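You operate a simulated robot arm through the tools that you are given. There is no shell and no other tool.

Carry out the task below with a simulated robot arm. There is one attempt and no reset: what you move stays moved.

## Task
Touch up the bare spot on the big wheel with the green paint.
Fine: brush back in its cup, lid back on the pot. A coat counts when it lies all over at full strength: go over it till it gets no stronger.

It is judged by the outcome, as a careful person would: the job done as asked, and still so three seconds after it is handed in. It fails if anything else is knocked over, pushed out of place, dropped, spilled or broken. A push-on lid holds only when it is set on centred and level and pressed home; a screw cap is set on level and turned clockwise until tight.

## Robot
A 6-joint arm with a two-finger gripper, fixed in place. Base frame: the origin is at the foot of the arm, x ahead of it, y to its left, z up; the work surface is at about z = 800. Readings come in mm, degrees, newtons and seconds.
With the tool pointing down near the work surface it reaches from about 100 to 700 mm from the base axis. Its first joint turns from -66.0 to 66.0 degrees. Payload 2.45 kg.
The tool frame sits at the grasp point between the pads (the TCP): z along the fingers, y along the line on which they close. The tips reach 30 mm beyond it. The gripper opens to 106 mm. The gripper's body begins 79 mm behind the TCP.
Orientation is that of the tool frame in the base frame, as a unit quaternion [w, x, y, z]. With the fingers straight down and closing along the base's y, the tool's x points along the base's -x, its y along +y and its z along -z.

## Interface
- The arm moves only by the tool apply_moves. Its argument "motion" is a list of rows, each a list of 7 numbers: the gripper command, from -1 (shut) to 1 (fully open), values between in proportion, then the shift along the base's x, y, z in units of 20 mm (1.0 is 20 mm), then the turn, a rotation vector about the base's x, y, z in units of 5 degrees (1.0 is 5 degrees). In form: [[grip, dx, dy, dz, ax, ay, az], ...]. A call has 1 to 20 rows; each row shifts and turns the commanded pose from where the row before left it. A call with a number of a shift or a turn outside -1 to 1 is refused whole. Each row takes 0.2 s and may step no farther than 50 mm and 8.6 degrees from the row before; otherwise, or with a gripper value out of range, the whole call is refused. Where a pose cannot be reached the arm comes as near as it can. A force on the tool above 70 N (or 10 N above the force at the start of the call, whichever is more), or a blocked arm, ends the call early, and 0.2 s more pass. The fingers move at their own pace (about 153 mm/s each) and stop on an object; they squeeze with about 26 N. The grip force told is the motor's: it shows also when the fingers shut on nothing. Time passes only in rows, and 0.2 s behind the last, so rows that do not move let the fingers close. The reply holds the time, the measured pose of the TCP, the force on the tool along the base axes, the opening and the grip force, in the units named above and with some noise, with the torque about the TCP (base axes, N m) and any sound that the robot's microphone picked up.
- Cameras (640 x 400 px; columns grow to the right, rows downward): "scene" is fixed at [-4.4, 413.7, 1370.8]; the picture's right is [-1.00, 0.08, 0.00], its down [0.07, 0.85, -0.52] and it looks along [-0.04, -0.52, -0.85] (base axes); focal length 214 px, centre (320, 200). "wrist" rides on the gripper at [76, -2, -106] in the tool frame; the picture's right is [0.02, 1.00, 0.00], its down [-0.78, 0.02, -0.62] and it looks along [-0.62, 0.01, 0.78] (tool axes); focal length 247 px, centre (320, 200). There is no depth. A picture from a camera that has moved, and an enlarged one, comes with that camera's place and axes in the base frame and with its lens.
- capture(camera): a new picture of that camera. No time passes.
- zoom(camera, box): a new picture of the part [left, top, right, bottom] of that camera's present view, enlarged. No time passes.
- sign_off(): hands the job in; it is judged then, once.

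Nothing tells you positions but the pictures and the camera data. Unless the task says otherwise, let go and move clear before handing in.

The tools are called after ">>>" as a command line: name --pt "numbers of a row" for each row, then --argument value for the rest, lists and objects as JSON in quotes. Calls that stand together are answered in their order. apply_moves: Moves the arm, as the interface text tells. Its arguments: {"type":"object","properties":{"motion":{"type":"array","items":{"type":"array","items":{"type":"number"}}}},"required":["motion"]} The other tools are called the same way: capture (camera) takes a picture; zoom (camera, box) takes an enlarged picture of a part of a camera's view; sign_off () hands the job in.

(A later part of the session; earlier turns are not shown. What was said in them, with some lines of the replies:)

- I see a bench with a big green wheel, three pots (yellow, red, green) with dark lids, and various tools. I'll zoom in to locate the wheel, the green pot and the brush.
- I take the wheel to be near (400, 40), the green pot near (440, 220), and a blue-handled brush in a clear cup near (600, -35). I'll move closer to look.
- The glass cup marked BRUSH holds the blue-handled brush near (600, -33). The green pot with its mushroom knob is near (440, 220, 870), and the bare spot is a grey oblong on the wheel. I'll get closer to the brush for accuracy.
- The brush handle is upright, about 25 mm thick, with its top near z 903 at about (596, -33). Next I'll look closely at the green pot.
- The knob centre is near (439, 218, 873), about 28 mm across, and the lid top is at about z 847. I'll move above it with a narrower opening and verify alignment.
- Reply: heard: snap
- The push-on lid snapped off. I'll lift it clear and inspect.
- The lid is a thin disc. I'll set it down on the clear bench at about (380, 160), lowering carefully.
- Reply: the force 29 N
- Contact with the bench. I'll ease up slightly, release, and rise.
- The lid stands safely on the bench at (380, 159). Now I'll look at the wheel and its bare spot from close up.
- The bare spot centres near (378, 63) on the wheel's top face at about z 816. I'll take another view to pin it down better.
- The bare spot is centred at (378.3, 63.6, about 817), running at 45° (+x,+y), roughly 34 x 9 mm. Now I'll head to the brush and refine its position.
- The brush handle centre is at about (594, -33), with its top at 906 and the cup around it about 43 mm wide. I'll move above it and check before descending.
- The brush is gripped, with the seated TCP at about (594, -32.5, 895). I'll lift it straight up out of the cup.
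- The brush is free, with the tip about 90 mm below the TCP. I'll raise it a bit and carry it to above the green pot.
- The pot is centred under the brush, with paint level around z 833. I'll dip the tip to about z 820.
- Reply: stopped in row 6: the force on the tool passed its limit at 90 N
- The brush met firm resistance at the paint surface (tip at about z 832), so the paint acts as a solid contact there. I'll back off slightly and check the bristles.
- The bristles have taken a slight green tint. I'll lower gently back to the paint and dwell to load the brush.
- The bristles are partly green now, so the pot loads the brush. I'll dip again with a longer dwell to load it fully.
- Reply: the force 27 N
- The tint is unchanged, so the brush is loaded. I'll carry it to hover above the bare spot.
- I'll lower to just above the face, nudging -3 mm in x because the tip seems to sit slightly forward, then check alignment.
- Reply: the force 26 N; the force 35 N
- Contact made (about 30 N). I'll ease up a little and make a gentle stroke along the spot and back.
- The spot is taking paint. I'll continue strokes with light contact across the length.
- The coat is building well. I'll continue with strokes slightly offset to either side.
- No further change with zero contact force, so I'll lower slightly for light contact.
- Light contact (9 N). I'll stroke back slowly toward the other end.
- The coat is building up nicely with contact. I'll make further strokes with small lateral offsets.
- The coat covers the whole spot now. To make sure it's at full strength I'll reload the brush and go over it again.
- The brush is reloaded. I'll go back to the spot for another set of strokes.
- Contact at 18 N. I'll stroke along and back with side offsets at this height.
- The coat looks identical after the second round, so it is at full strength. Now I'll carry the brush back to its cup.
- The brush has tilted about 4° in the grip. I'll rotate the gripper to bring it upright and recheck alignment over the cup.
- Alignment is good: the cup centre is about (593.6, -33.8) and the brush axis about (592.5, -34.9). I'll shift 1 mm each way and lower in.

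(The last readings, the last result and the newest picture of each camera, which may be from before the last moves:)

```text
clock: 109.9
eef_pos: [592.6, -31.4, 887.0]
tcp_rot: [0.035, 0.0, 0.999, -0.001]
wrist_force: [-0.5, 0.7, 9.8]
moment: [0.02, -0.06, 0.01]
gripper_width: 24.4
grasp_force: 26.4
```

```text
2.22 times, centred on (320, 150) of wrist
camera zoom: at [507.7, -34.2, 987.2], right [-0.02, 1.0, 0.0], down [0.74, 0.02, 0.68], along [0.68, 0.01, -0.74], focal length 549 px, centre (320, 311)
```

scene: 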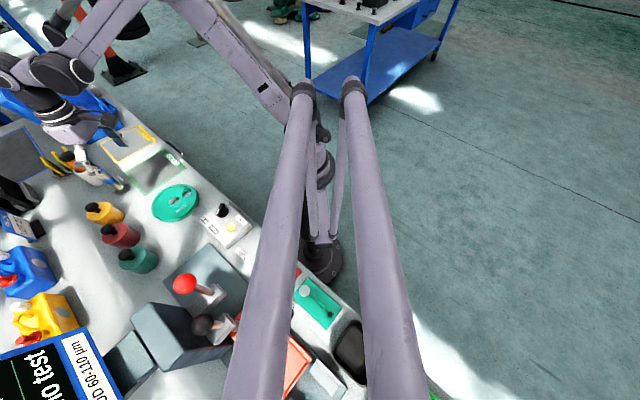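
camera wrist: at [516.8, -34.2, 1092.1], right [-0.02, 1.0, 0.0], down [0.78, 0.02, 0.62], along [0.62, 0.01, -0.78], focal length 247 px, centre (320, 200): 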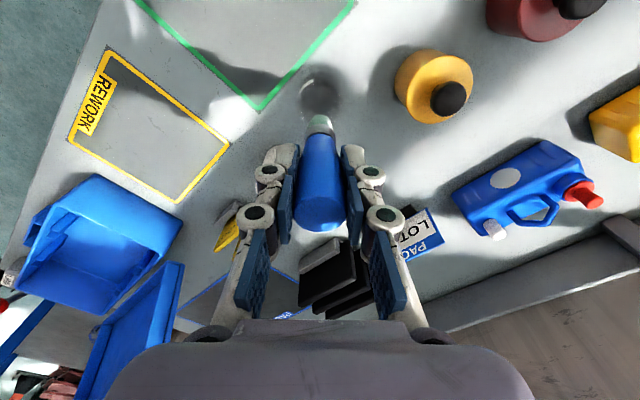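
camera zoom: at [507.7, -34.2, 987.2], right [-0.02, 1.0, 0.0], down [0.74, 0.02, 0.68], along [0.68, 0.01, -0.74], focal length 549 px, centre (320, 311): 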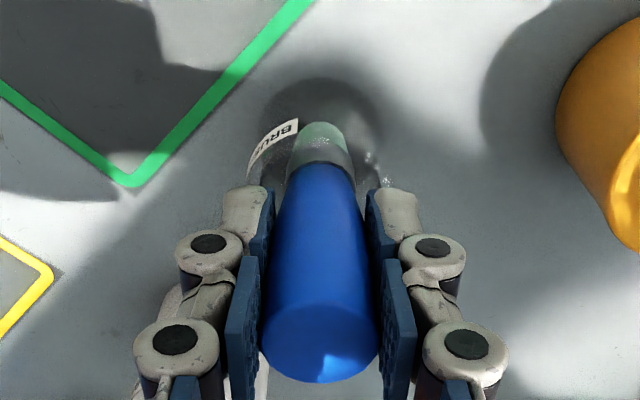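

Light contact with the cup floor. I'll release and lift straight up.

>>> apply_moves --pt "-0.3 0 0 0 0 0 0" --pt "0.0 0 0 0 0 0 0" --pt "0.0 0 0 0 0 0 0" --pt "0.0 0 0 0.3 0 0 0" --pt "0.0 0 0 0.8 0 0 0" --pt "0.0 0 0 0.9 0 0 0" --pt "0.0 0 0 0.9 0 0 0" --pt "0.0 0 0 0.9 0 0 0" --pt "0.0 0 0 0.9 0 0 0" --pt "0.0 0 0 0 0 0 0"

>>> capture --camera "wrist"

>>> zoom --camera "scene" --box '[60, 130, 160, 210]'

```text
clock: 112.1
eef_pos: [593.3, -31.1, 980.4]
tcp_rot: [0.036, 0.0, 0.999, 0.0]
wrist_force: [-0.1, -0.3, 0.2]
moment: [-0.04, -0.03, 0.01]
gripper_width: 52.9
grasp_force: 0.0
```

```text
taken
camera wrist: at [508.6, -33.8, 1080.8], right [-0.02, 1.0, 0.0], down [0.74, 0.02, 0.68], along [0.68, 0.01, -0.74], focal length 247 px, centre (320, 200)
```

wrist: 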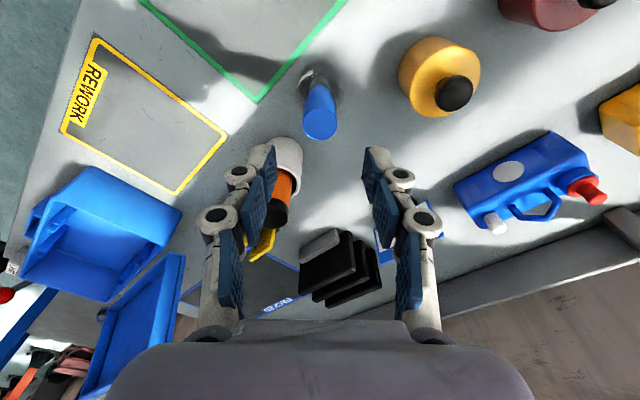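

```text
5.00 times, centred on (110, 170) of scene
camera zoom: at [-4.4, 413.7, 1370.8], right [-1.0, 0.08, 0.0], down [0.07, 0.85, -0.52], along [-0.04, -0.52, -0.85], focal length 1072 px, centre (1370, 350)
```

zoom: 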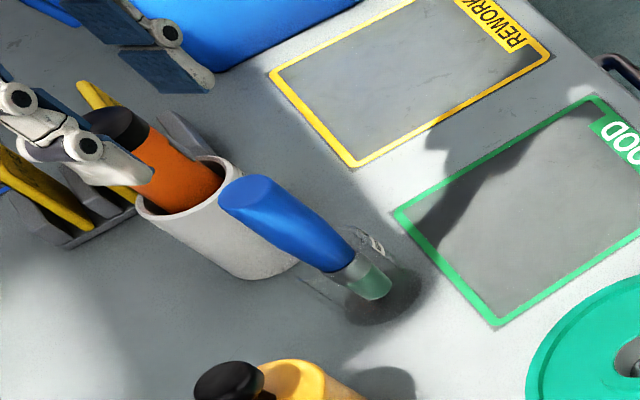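

The brush stands upright in its cup. Now I'll level the gripper and go back for the lid at (380, 160).

>>> apply_moves --pt "0 -0.3 0.3 0 0 0.4 0" --pt "0 -0.5 0.5 0 0 0.4 0" --pt "0 -0.96 0.85 0 0 0 0" --pt "0 -0.96 0.85 0 0 0 0" --pt "0 -0.96 0.85 0 0 0 0" --pt "0 -0.96 0.85 0 0 0 0" --pt "0 -0.96 0.85 0 0 0 0" --pt "0 -0.96 0.85 0 0 0 0" --pt "0 -0.96 0.85 0 0 0 0" --pt "0 -0.96 0.85 0 0 0 0" --pt "0 -0.96 0.85 -0.5 0 0 0" --pt "0 -0.96 0.9 -0.6 0 0 0" --pt "0 -0.2 0.1 -0.9 0 0 0" --pt "0 0 0 0 0 0 0"

>>> capture --camera "wrist"

>>> zoom --camera "wrist" --box '[250, 60, 390, 200]'

```text
clock: 115.1
eef_pos: [380.3, 157.9, 939.6]
tcp_rot: [0.002, 0.0, 1.0, 0.0]
wrist_force: [0.3, -0.5, -0.3]
moment: [0.03, -0.02, 0.01]
gripper_width: 52.9
grasp_force: 0.1
```

```text
taken
camera wrist: at [303.8, 155.3, 1045.3], right [-0.02, 1.0, 0.0], down [0.78, 0.02, 0.62], along [0.62, 0.01, -0.78], focal length 247 px, centre (320, 200)
```

wrist: 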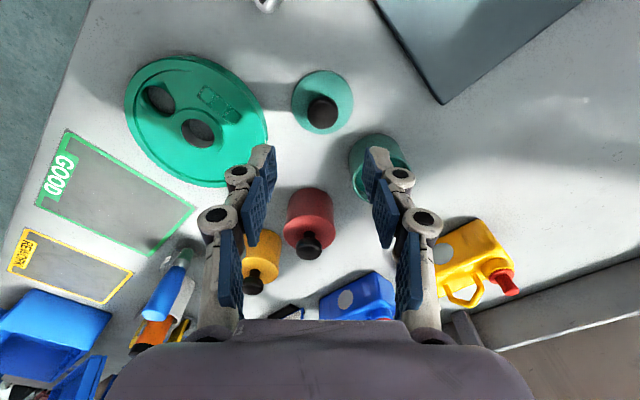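

```text
2.86 times, centred on (320, 130) of wrist
camera zoom: at [303.8, 155.3, 1045.3], right [-0.02, 1.0, 0.0], down [0.78, 0.02, 0.62], along [0.62, 0.01, -0.78], focal length 706 px, centre (320, 400)
```

zoom: 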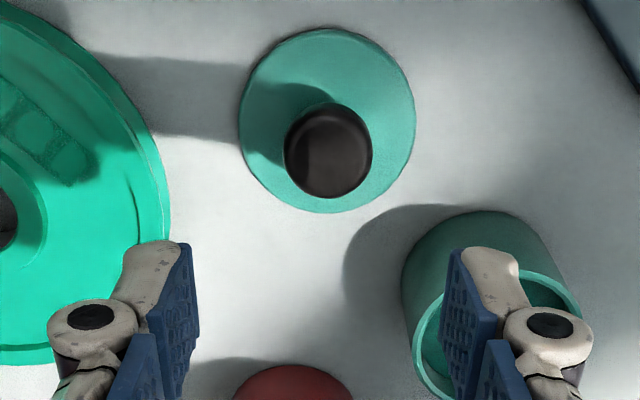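

>>> apply_moves --pt "-0.15 0 0.05 -0.9 0 0 0" --pt "-0.15 0 0 -0.9 0 0 0" --pt "-0.15 0 0 -0.9 0 0 0" --pt "-0.15 0 0 -0.9 0 0 0" --pt "-0.15 0 0 -0.9 0 0 0" --pt "-0.15 0 0 -0.4 0 0 0" --pt "-0.15 0 0 0 0 0 0"

>>> capture --camera "wrist"

```text
clock: 116.7
eef_pos: [380.7, 158.8, 841.7]
tcp_rot: [0.002, 0.0, 1.0, 0.0]
wrist_force: [0.9, -0.6, -1.6]
moment: [0.0, 0.03, -0.03]
gripper_width: 45.0
grasp_force: 0.0
```

```text
taken
camera wrist: at [302.1, 156.0, 948.0], right [-0.02, 1.0, 0.0], down [0.78, 0.02, 0.62], along [0.62, 0.01, -0.78], focal length 247 px, centre (320, 200)
```

wrist: 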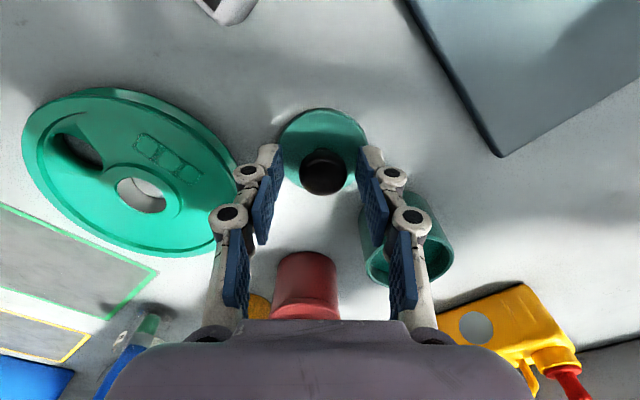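

>>> apply_moves --pt "-0.15 0 0.03 -0.16 0 0 0" --pt "-0.15 0 0 0 0 0 0" --pt "-1 0 0 0 0 0 0" --pt "-1 0 0 0 0 0 0" --pt "-1 0 0 0 0 0 0"

>>> zoom --camera "wrist" --box '[220, 80, 420, 240]'

```text
clock: 117.9
eef_pos: [379.3, 160.0, 839.4]
tcp_rot: [0.002, 0.0, 1.0, -0.001]
wrist_force: [-0.1, -0.6, -0.4]
moment: [-0.02, 0.0, 0.02]
gripper_width: 25.7
grasp_force: 25.9
```

```text
2.50 times, centred on (320, 160) of wrist
camera zoom: at [302.3, 156.4, 945.2], right [-0.02, 1.0, 0.0], down [0.78, 0.02, 0.62], along [0.62, 0.01, -0.78], focal length 617 px, centre (320, 300)
```

zoom: 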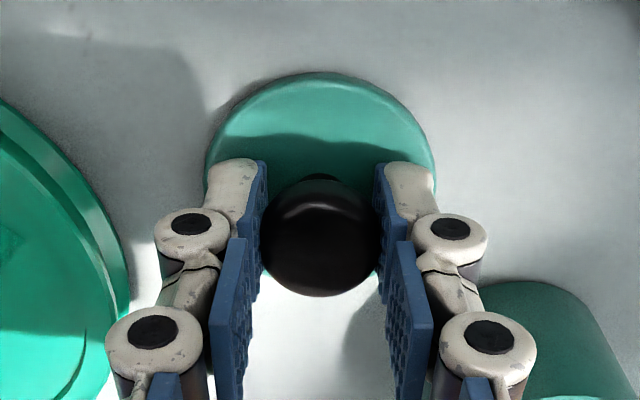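

The lid is gripped. I'll lift it and take an unobstructed look at the pot before setting it down.

>>> apply_moves --pt "-1 0 0 0.5 0 0 0" --pt "-1 0 0 0.9 0 0 0" --pt "-1 0 0 0.9 0 0 0" --pt "-1 0 0 0.9 0 0 0" --pt "-1 0 0 0.9 0 0 0" --pt "-1 0.8 -0.4 0.9 0 0 0" --pt "-1 0.8 -0.4 0.9 0 0 0" --pt "-1 0.8 -0.4 0.3 0 0 0" --pt "-1 0.5 -0.2 0 0 0 0" --pt "-1 0 0 0 0 0 0"

>>> capture --camera "wrist"

>>> zoom --camera "wrist" --box '[340, 50, 460, 150]'

>>> zoom --camera "scene" --box '[80, 180, 200, 280]'

```text
clock: 120.1
eef_pos: [438.1, 130.3, 963.7]
tcp_rot: [0.001, 0.0, 1.0, 0.0]
wrist_force: [0.2, 0.1, -0.9]
moment: [0.0, 0.01, 0.03]
gripper_width: 25.4
grasp_force: 26.3
```

```text
taken
camera wrist: at [360.6, 127.7, 1070.1], right [-0.02, 1.0, 0.0], down [0.78, 0.02, 0.62], along [0.62, 0.01, -0.78], focal length 247 px, centre (320, 200)
```

wrist: 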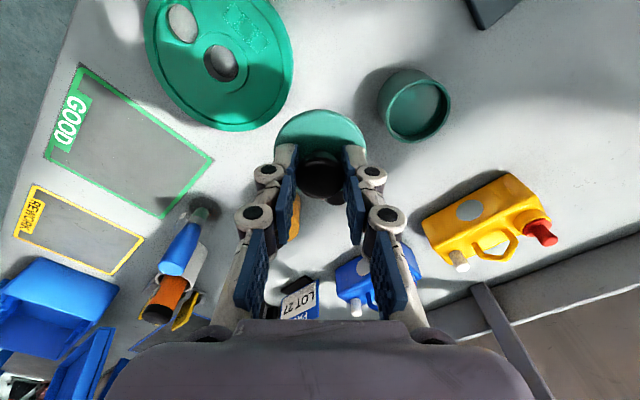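

```text
4.00 times, centred on (400, 100) of wrist
camera zoom: at [360.6, 127.7, 1070.1], right [-0.02, 1.0, 0.0], down [0.78, 0.02, 0.62], along [0.62, 0.01, -0.78], focal length 988 px, centre (0, 600)
```

zoom: 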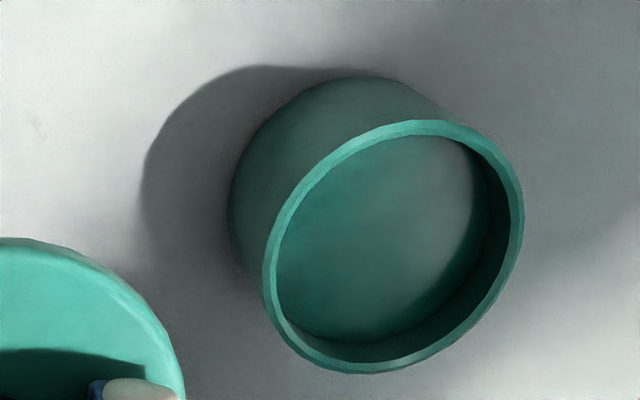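

```text
4.00 times, centred on (140, 230) of scene
camera zoom: at [-4.4, 413.7, 1370.8], right [-1.0, 0.08, 0.0], down [0.07, 0.85, -0.52], along [-0.04, -0.52, -0.85], focal length 858 px, centre (1040, 80)
```

zoom: 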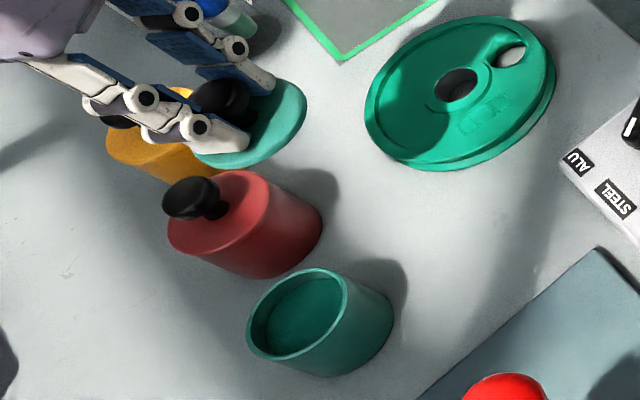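

The pot hasn't shifted in the scene view, so the lid goes back to TCP (437.5, 218.6). I'll move above and lower to just over the rim.

>>> apply_moves --pt "-1 0 0.884 0 0 0 0" --pt "-1 0 0.884 0 0 0 0" --pt "-1 0 0.884 0 0 0 0" --pt "-1 0 0.884 0 0 0 0" --pt "-1 0 0.884 0 0 0 0" --pt "-1 0 0 0 0 0 0"

>>> apply_moves --pt "-1 0 0 0 0 0 0"

>>> apply_moves --pt "-1 0 0 0 0 0 0"

>>> zoom --camera "wrist" --box '[220, 40, 420, 200]'

```text
clock: 121.5
eef_pos: [439.3, 218.3, 963.4]
tcp_rot: [0.001, 0.001, 1.0, -0.001]
wrist_force: [-0.1, 0.3, -0.4]
moment: [-0.01, -0.01, -0.01]
gripper_width: 25.6
grasp_force: 25.7
```

```text
clock: 121.9
eef_pos: [438.8, 218.2, 962.1]
tcp_rot: [0.001, 0.0, 1.0, -0.001]
wrist_force: [1.0, 0.5, -0.6]
moment: [0.04, -0.02, -0.01]
gripper_width: 25.6
grasp_force: 25.9
```

```text
clock: 122.3
eef_pos: [439.1, 217.4, 962.2]
tcp_rot: [0.0, 0.0, 1.0, 0.0]
wrist_force: [0.7, 0.3, -0.2]
moment: [-0.02, 0.0, -0.02]
gripper_width: 25.5
grasp_force: 25.5
```

```text
2.50 times, centred on (320, 120) of wrist
camera zoom: at [361.4, 215.2, 1069.1], right [-0.02, 1.0, 0.0], down [0.78, 0.02, 0.62], along [0.62, 0.01, -0.78], focal length 617 px, centre (320, 400)
```

zoom: 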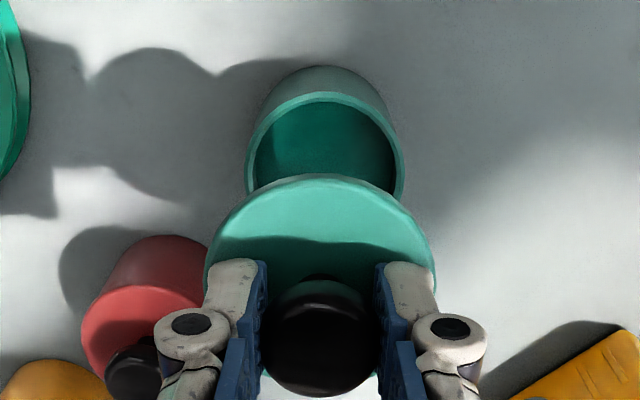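

>>> apply_moves --pt "-1 -0.07 0.03 -0.9 0 0 0" --pt "-1 0 0 -0.9 0 0 0" --pt "-1 0 0 -0.9 0 0 0" --pt "-1 0 0 -0.4 0 0 0" --pt "-1 0 0 0 0 0 0"

>>> apply_moves --pt "-1 0 0 0 0 0 0"

>>> zoom --camera "wrist" --box '[220, 80, 420, 240]'

>>> zoom --camera "scene" --box '[80, 180, 200, 280]'

```text
clock: 123.5
eef_pos: [437.7, 218.9, 900.2]
tcp_rot: [0.001, 0.0, 1.0, -0.001]
wrist_force: [0.2, -0.1, -0.5]
moment: [0.02, -0.05, -0.01]
gripper_width: 25.6
grasp_force: 26.0
```

```text
clock: 123.9
eef_pos: [438.1, 219.5, 901.3]
tcp_rot: [0.001, 0.001, 1.0, 0.0]
wrist_force: [0.3, -0.2, -0.5]
moment: [0.03, -0.02, -0.04]
gripper_width: 25.6
grasp_force: 25.8
```

```text
2.50 times, centred on (320, 160) of wrist
camera zoom: at [360.1, 217.5, 1007.0], right [-0.02, 1.0, 0.0], down [0.78, 0.02, 0.62], along [0.62, 0.01, -0.78], focal length 617 px, centre (320, 300)
```

zoom: 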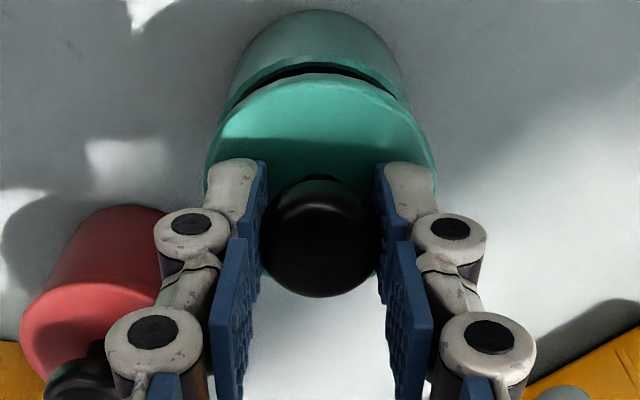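

```text
4.00 times, centred on (140, 230) of scene
camera zoom: at [-4.4, 413.7, 1370.8], right [-1.0, 0.08, 0.0], down [0.07, 0.85, -0.52], along [-0.04, -0.52, -0.85], focal length 858 px, centre (1040, 80)
```

zoom: 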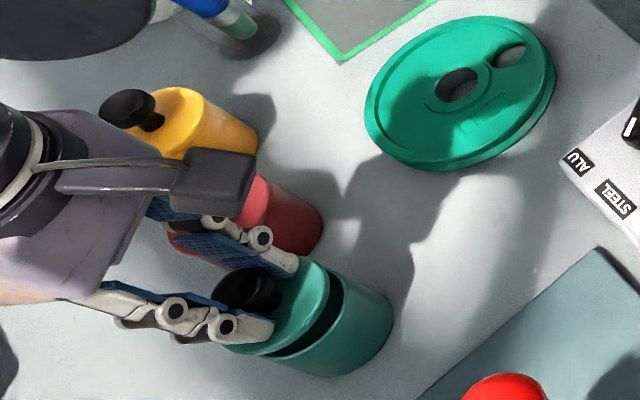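

The pot centre appears about 2.3 mm toward smaller y relative to the lid, so I'll shift and lower to a small gap and recheck.

>>> apply_moves --pt "-1 0 -0.115 0 0 0 0" --pt "-1 0 0 -0.3 0 0 0" --pt "-1 0 0 -0.1 0 0 0" --pt "-1 0 0 0 0 0 0"

>>> zoom --camera "wrist" --box '[220, 80, 420, 240]'

>>> zoom --camera "scene" --box '[80, 180, 200, 280]'

```text
clock: 124.9
eef_pos: [435.6, 217.8, 893.3]
tcp_rot: [0.001, 0.0, 1.0, -0.001]
wrist_force: [-0.2, 0.0, -0.8]
moment: [0.0, 0.01, -0.01]
gripper_width: 25.7
grasp_force: 25.6
```

```text
2.50 times, centred on (320, 160) of wrist
camera zoom: at [359.3, 215.6, 999.7], right [-0.02, 1.0, 0.0], down [0.78, 0.02, 0.62], along [0.62, 0.01, -0.78], focal length 617 px, centre (320, 300)
```

zoom: 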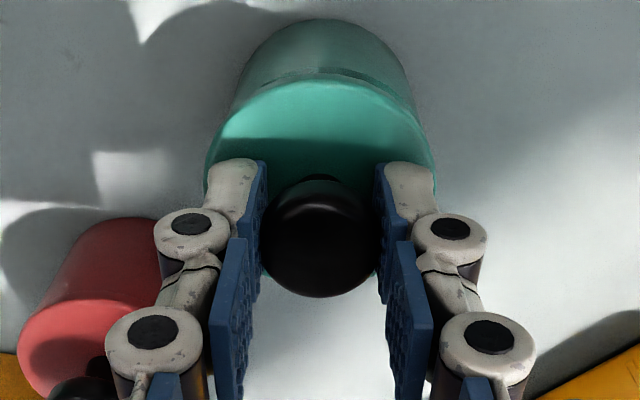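

```text
4.00 times, centred on (140, 230) of scene
camera zoom: at [-4.4, 413.7, 1370.8], right [-1.0, 0.08, 0.0], down [0.07, 0.85, -0.52], along [-0.04, -0.52, -0.85], focal length 858 px, centre (1040, 80)
```

zoom: 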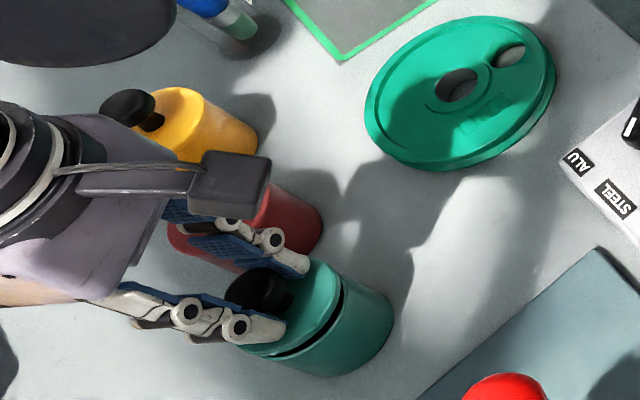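

>>> apply_moves --pt "-1 0.06 0 -0.15 0 0 0" --pt "-1 0 0 0 0 0 0" --pt "-1 0 0 0 0 0 0"

>>> zoom --camera "wrist" --box '[260, 70, 380, 166]'

>>> zoom --camera "scene" --box '[110, 230, 170, 280]'

```text
clock: 125.7
eef_pos: [438.1, 217.6, 890.8]
tcp_rot: [0.001, 0.0, 1.0, 0.0]
wrist_force: [-0.1, -0.4, -0.6]
moment: [0.01, -0.03, -0.01]
gripper_width: 25.6
grasp_force: 26.0
```

```text
4.17 times, centred on (320, 118) of wrist
camera zoom: at [360.5, 215.2, 997.1], right [-0.02, 1.0, 0.0], down [0.78, 0.02, 0.62], along [0.62, 0.01, -0.78], focal length 1029 px, centre (320, 542)
```

zoom: 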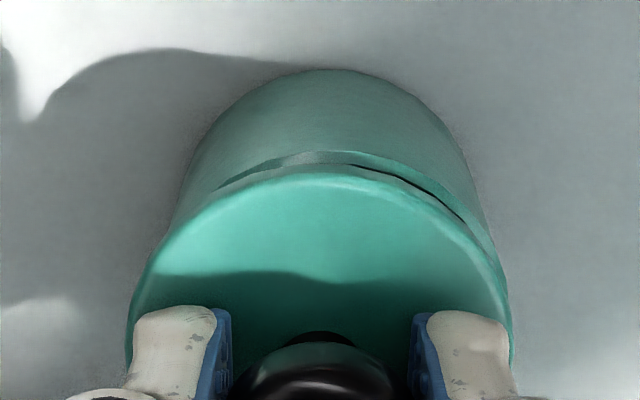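

```text
8.00 times, centred on (140, 255) of scene
camera zoom: at [-4.4, 413.7, 1370.8], right [-1.0, 0.08, 0.0], down [0.07, 0.85, -0.52], along [-0.04, -0.52, -0.85], focal length 1716 px, centre (1760, -240)
```

zoom: 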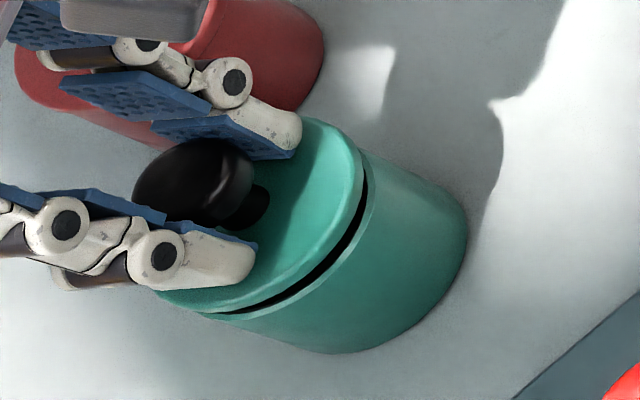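

>>> zoom --camera "wrist" --box '[220, 80, 420, 240]'

>>> zoom --camera "wrist" --box '[270, 80, 370, 130]'

```text
2.50 times, centred on (320, 160) of wrist
camera zoom: at [360.5, 215.2, 997.1], right [-0.02, 1.0, 0.0], down [0.78, 0.02, 0.62], along [0.62, 0.01, -0.78], focal length 617 px, centre (320, 300)
```

zoom: 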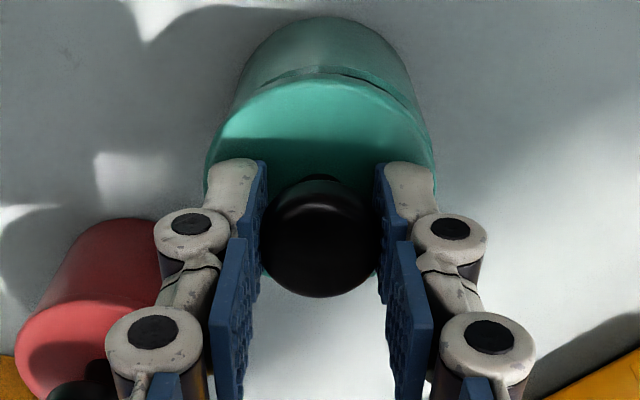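

```text
6.40 times, centred on (320, 105) of wrist
camera zoom: at [360.5, 215.2, 997.1], right [-0.02, 1.0, 0.0], down [0.78, 0.02, 0.62], along [0.62, 0.01, -0.78], focal length 1581 px, centre (320, 808)
```

zoom: 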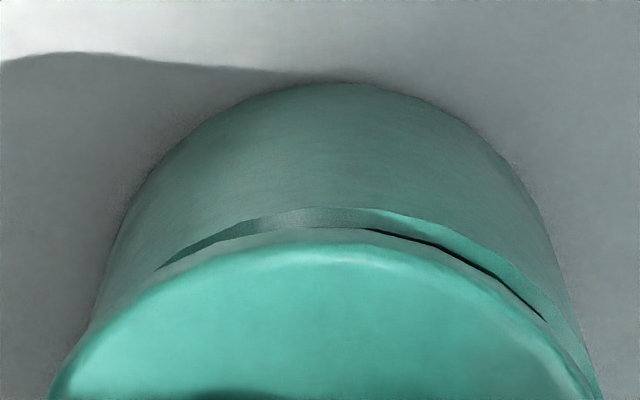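

>>> apply_moves --pt "-1 0 0.06 0 0 0 0" --pt "-1 0 0 0 0 0 0" --pt "-1 0 0 0 0 0 0"

>>> zoom --camera "wrist" --box '[270, 80, 370, 130]'

>>> zoom --camera "wrist" --box '[220, 80, 420, 240]'

```text
clock: 126.5
eef_pos: [437.1, 218.6, 891.6]
tcp_rot: [0.002, 0.0, 1.0, 0.0]
wrist_force: [0.5, -0.4, -1.1]
moment: [-0.02, 0.03, 0.0]
gripper_width: 25.7
grasp_force: 26.1
```

```text
6.40 times, centred on (320, 105) of wrist
camera zoom: at [360.6, 216.7, 996.9], right [-0.02, 1.0, 0.0], down [0.78, 0.02, 0.62], along [0.62, 0.01, -0.78], focal length 1581 px, centre (320, 808)
```

zoom: 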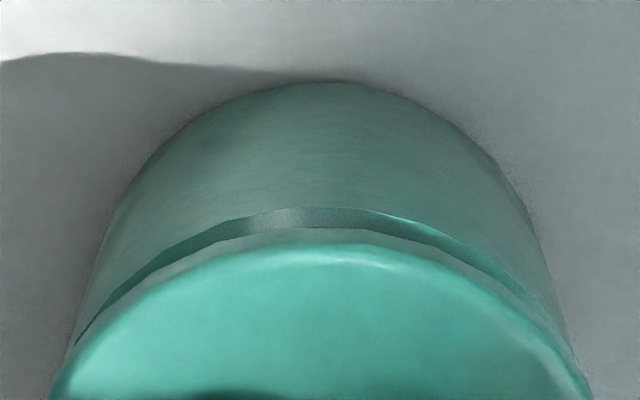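

```text
2.50 times, centred on (320, 160) of wrist
camera zoom: at [360.6, 216.7, 996.9], right [-0.02, 1.0, 0.0], down [0.78, 0.02, 0.62], along [0.62, 0.01, -0.78], focal length 617 px, centre (320, 300)
```

zoom: 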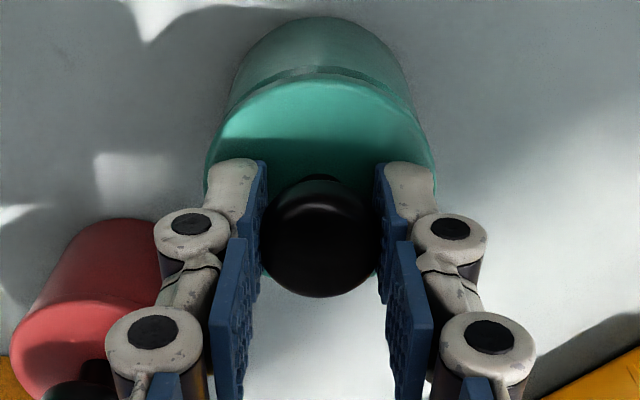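

The lid is now symmetric over the pot. I'll lower it gently onto the rim.

>>> apply_moves --pt "-1 0 0 -0.1 0 0 0" --pt "-1 0 0 0 0 0 0"

>>> apply_moves --pt "-1 0 0 -0.06 0 0 0" --pt "-1 0 0 0 0 0 0"

>>> zoom --camera "wrist" --box '[270, 80, 370, 130]'

```text
clock: 127.1
eef_pos: [438.3, 218.9, 888.4]
tcp_rot: [0.001, 0.0, 1.0, -0.001]
wrist_force: [-0.5, -0.1, -0.1]
moment: [-0.01, 0.01, -0.05]
gripper_width: 25.5
grasp_force: 26.3
```

```text
clock: 127.7
eef_pos: [439.1, 217.8, 886.3]
tcp_rot: [0.0, 0.0, 1.0, 0.0]
wrist_force: [-0.8, 0.2, -0.6]
moment: [0.01, 0.02, -0.03]
gripper_width: 25.7
grasp_force: 26.0
```

```text
6.40 times, centred on (320, 105) of wrist
camera zoom: at [361.2, 216.2, 993.0], right [-0.02, 1.0, 0.0], down [0.78, 0.02, 0.62], along [0.62, 0.01, -0.78], focal length 1581 px, centre (320, 808)
```

zoom: 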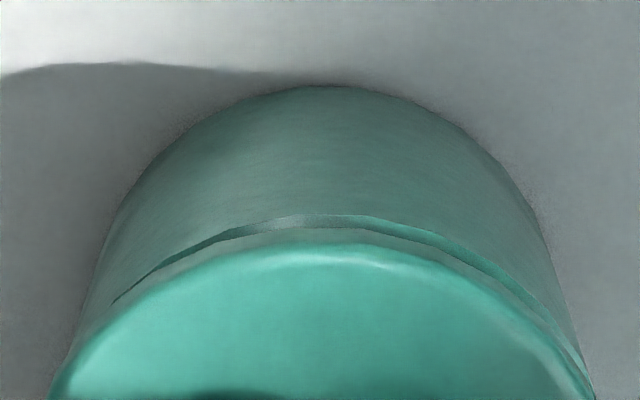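

>>> apply_moves --pt "-1 0 0.025 -0.05 0 0 0" --pt "-1 0 0 0 0 0 0"

>>> apply_moves --pt "-1 0 0 -0.05 0 0 0" --pt "-1 0 0 0 0 0 0"

>>> zoom --camera "wrist" --box '[270, 80, 370, 130]'

>>> zoom --camera "scene" --box '[110, 230, 170, 280]'

```text
clock: 128.3
eef_pos: [439.1, 219.5, 886.5]
tcp_rot: [0.001, 0.0, 1.0, 0.0]
wrist_force: [-0.3, -0.3, -0.4]
moment: [0.01, -0.03, 0.02]
gripper_width: 25.6
grasp_force: 25.5
```

```text
clock: 128.9
eef_pos: [437.3, 218.8, 884.6]
tcp_rot: [0.0, -0.001, 1.0, 0.0]
wrist_force: [-6.2, -0.4, 11.0]
moment: [-0.05, 0.1, 0.01]
gripper_width: 25.7
grasp_force: 26.0
heard: snap
```

```text
6.40 times, centred on (320, 105) of wrist
camera zoom: at [360.4, 216.9, 991.6], right [-0.02, 1.0, 0.0], down [0.78, 0.02, 0.62], along [0.62, 0.01, -0.78], focal length 1581 px, centre (320, 808)
```

zoom: 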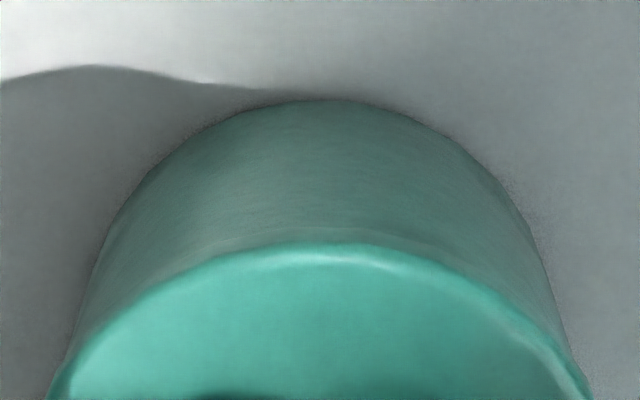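

```text
8.00 times, centred on (140, 255) of scene
camera zoom: at [-4.7, 413.6, 1370.8], right [-1.0, 0.08, 0.0], down [0.07, 0.85, -0.52], along [-0.04, -0.52, -0.85], focal length 1716 px, centre (1760, -240)
```

zoom: 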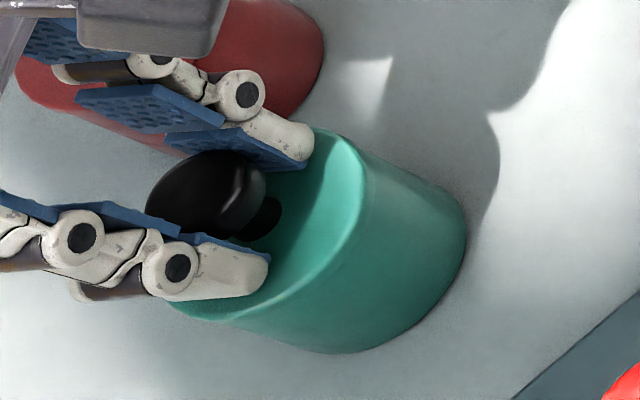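

It snapped home with no visible gap. I'll press slightly more to be sure, then release and rise.

>>> apply_moves --pt "-1 0 0 -0.05 0 0 0" --pt "-1 0 0 0 0 0 0"

>>> apply_moves --pt "-1 0 0 0.06 0 0 0" --pt "-0.6 0 0 0 0 0 0" --pt "-0.1 0 0 0 0 0 0" --pt "-0.1 0 0 0 0 0 0" --pt "-0.1 0 0 0.4 0 0 0" --pt "-0.1 0 0 0.9 0 0 0" --pt "-0.1 0 0 0.9 0 0 0" --pt "-0.1 0 0 0.9 0 0 0" --pt "-0.1 0 0 0.9 0 0 0" --pt "-0.1 0 0 0 0 0 0"

>>> zoom --camera "wrist" --box '[220, 40, 420, 200]'

>>> zoom --camera "scene" --box '[80, 180, 200, 280]'

```text
clock: 129.5
eef_pos: [436.9, 219.9, 885.1]
tcp_rot: [0.001, 0.0, 1.0, 0.0]
wrist_force: [-10.2, -5.0, 27.2]
moment: [-0.07, 0.14, -0.01]
gripper_width: 25.8
grasp_force: 25.7
```

```text
clock: 131.7
eef_pos: [436.1, 219.6, 965.6]
tcp_rot: [0.001, 0.001, 1.0, 0.0]
wrist_force: [0.3, -0.1, 0.8]
moment: [0.02, 0.0, -0.02]
gripper_width: 47.5
grasp_force: 0.1
```

```text
2.50 times, centred on (320, 120) of wrist
camera zoom: at [359.4, 217.0, 1072.0], right [-0.02, 1.0, 0.0], down [0.78, 0.02, 0.62], along [0.62, 0.01, -0.78], focal length 617 px, centre (320, 400)
```

zoom: 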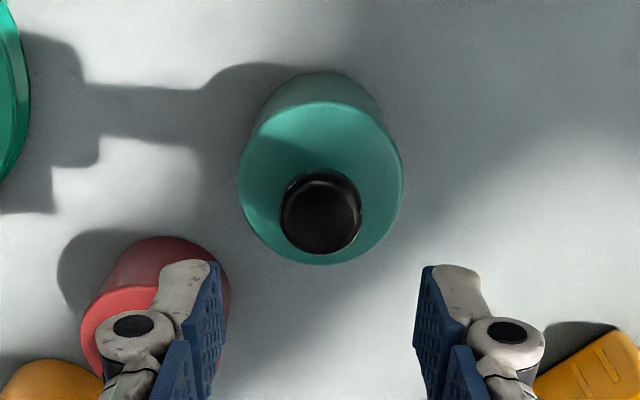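

```text
4.00 times, centred on (140, 230) of scene
camera zoom: at [-4.4, 413.7, 1370.8], right [-1.0, 0.08, 0.0], down [0.07, 0.85, -0.52], along [-0.04, -0.52, -0.85], focal length 858 px, centre (1040, 80)
```

zoom: 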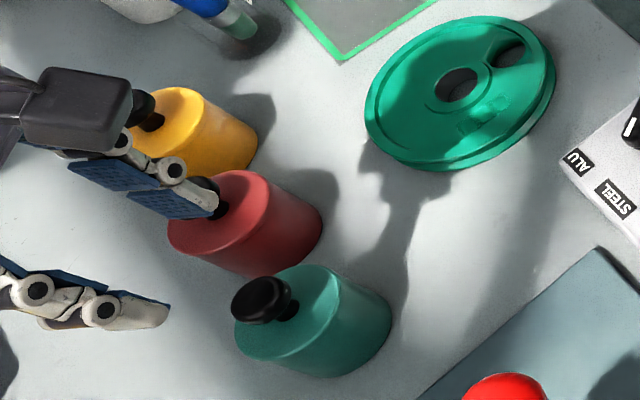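

The lid is on level and the pot looks as it did at the start. I'll take a final close look at the painted spot.

>>> apply_moves --pt "0 -0.4 -1 0 0 0 0" --pt "0 -0.4 -1 0 0 0 0" --pt "0 -0.4 -1 0 0 0 0" --pt "0 -0.4 -1 0 0 0 0" --pt "0 -0.4 -1 0 0 0 0" --pt "0 -0.4 -1 0 0 0 0" --pt "0 -0.4 -1 0 0 0 0" --pt "0 -0.4 -1 0 0 0 0" --pt "0 0 0 0 0 0 0"

>>> zoom --camera "wrist" --box '[240, 40, 400, 160]'

>>> zoom --camera "wrist" --box '[300, 80, 360, 130]'

>>> zoom --camera "scene" --box '[180, 200, 202, 218]'

```text
clock: 133.7
eef_pos: [373.7, 58.6, 964.3]
tcp_rot: [0.001, 0.0, 1.0, 0.0]
wrist_force: [-0.1, 0.1, 0.1]
moment: [-0.03, 0.0, 0.01]
gripper_width: 52.9
grasp_force: 0.0
```

```text
3.33 times, centred on (320, 100) of wrist
camera zoom: at [297.2, 55.5, 1070.5], right [-0.02, 1.0, 0.0], down [0.78, 0.02, 0.62], along [0.62, 0.01, -0.78], focal length 823 px, centre (320, 533)
```

zoom: 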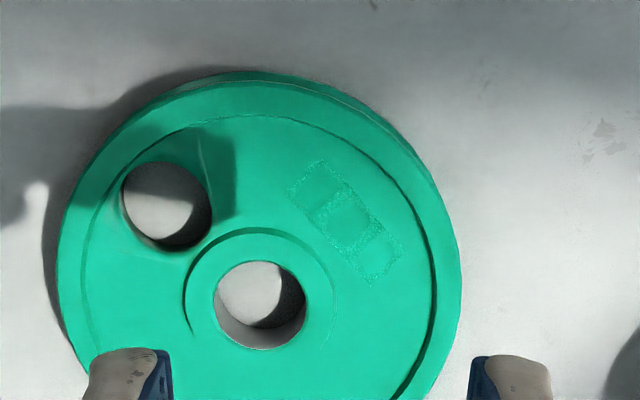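

```text
8.00 times, centred on (330, 105) of wrist
camera zoom: at [297.2, 55.5, 1070.5], right [-0.02, 1.0, 0.0], down [0.78, 0.02, 0.62], along [0.62, 0.01, -0.78], focal length 1976 px, centre (240, 960)
```

zoom: 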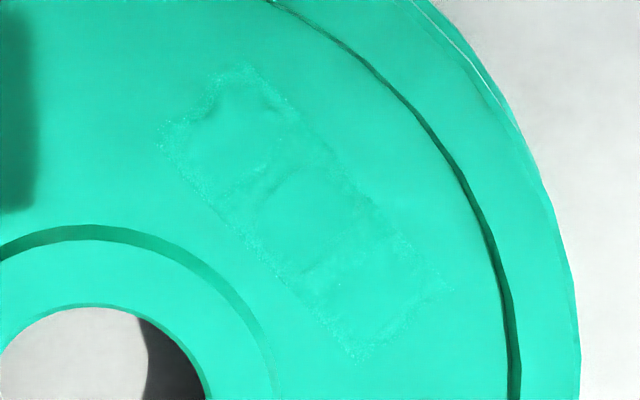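

```text
16.00 times, centred on (191, 209) of scene
camera zoom: at [-4.4, 413.7, 1370.8], right [-1.0, 0.08, 0.0], down [0.07, 0.85, -0.52], along [-0.04, -0.52, -0.85], focal length 3432 px, centre (2384, 56)
```

zoom: 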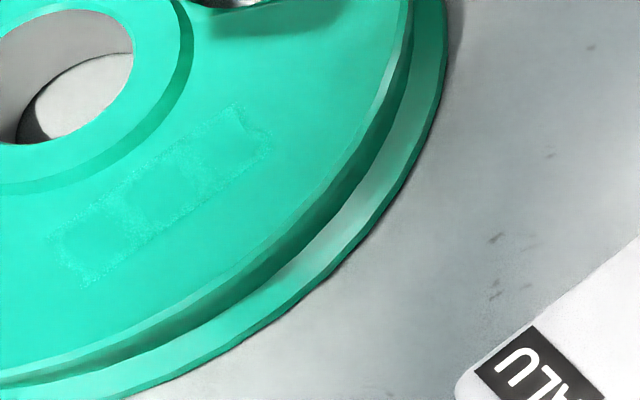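

The spot is evenly green with no grey left, and it looks unchanged since the second coat. I'll move the arm clear and check the whole scene before handing in.

>>> apply_moves --pt "0 0 -0.5 1 0 0 0" --pt "0 0 -0.8 1 0 0 0" --pt "0 0 -0.8 1 0 0 0" --pt "0 0 -0.8 1 0 0 0" --pt "0 0 -0.8 1 0 0 0" --pt "0 0 -0.8 1 0 0 0" --pt "0 0 -0.8 1 0 0 0" --pt "0 0 -0.8 1 0 0 0" --pt "0 0 0 1 0 0 0" --pt "0 0 0 1 0 0 0" --pt "0 0 0 0 0 0 0"

>>> capture --camera "wrist"

>>> zoom --camera "scene" --box '[0, 100, 260, 280]'

>>> zoom --camera "scene" --box '[60, 130, 160, 210]'

```text
clock: 136.1
eef_pos: [374.1, -63.1, 1166.3]
tcp_rot: [0.001, 0.0, 1.0, 0.001]
wrist_force: [0.0, 0.2, 0.0]
moment: [-0.03, -0.04, -0.03]
gripper_width: 52.9
grasp_force: 0.1
```

```text
taken
camera wrist: at [296.6, -65.3, 1272.5], right [-0.02, 1.0, 0.0], down [0.78, 0.02, 0.62], along [0.62, 0.01, -0.78], focal length 247 px, centre (320, 200)
```

wrist: 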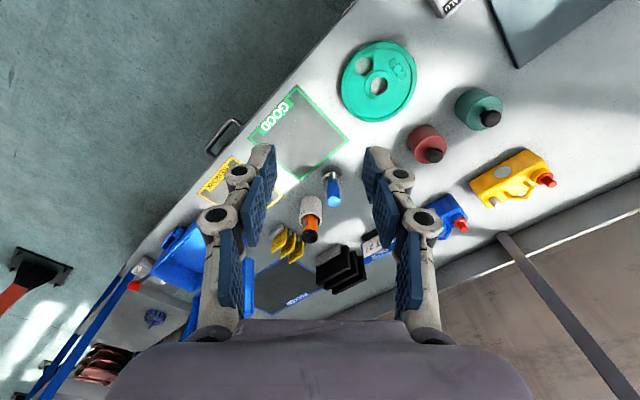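

```text
2.22 times, centred on (130, 190) of scene
camera zoom: at [-4.4, 413.7, 1370.8], right [-1.0, 0.08, 0.0], down [0.07, 0.85, -0.52], along [-0.04, -0.52, -0.85], focal length 477 px, centre (742, 222)
```

zoom: 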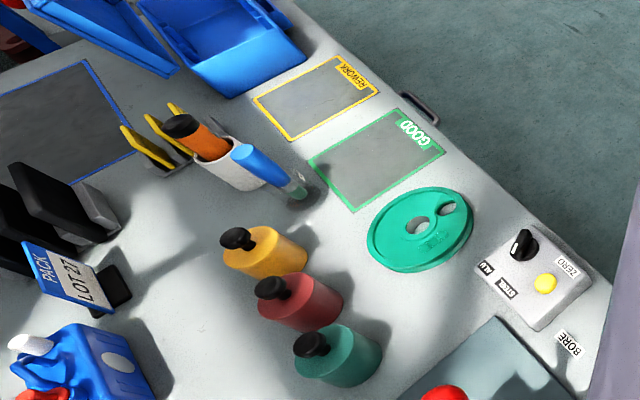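

```text
5.00 times, centred on (110, 170) of scene
camera zoom: at [-4.4, 413.7, 1370.8], right [-1.0, 0.08, 0.0], down [0.07, 0.85, -0.52], along [-0.04, -0.52, -0.85], focal length 1072 px, centre (1370, 350)
```

zoom: 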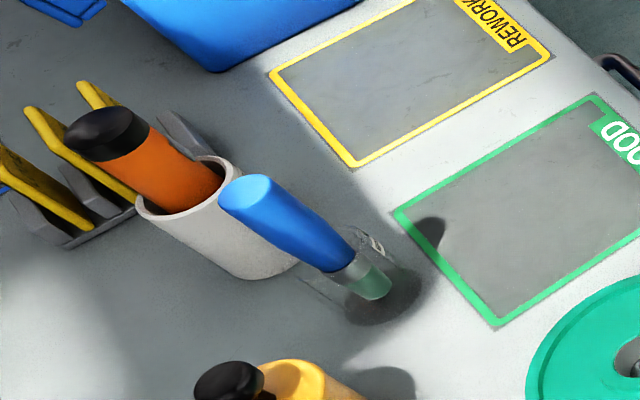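

The wheel is touched up, the brush stands in its cup, the lid is snapped onto the green pot, and nothing else has moved. I'm handing in.

>>> sign_off

```text
The job is handed in.
```

I touched up the bare spot on the big wheel with the green paint, and I've handed the job in.

- **Coat:** The spot is evenly green with no grey left. I reloaded the brush and went over it a second time, and it looked no stronger than after the first round. A faint outline of the brushed patch still shows in close-up.
- **Brush:** It stands upright in its glass cup, with green paint still on the bristles. It slipped a few millimetres and tilted about 4 degrees in the gripper while painting, so I straightened it before lowering it in.
- **Lid:** It is back on the green pot, level and centred, and it clicked home when pressed.
- **One hard contact:** On the first dip the brush hit the paint surface harder than intended, at about 90 N, and the move stopped early. In the pictures the pot had not shifted, and I saw no damage or spilled paint.

In the final pictures nothing else on the bench had moved or been knocked over, and the arm is clear.
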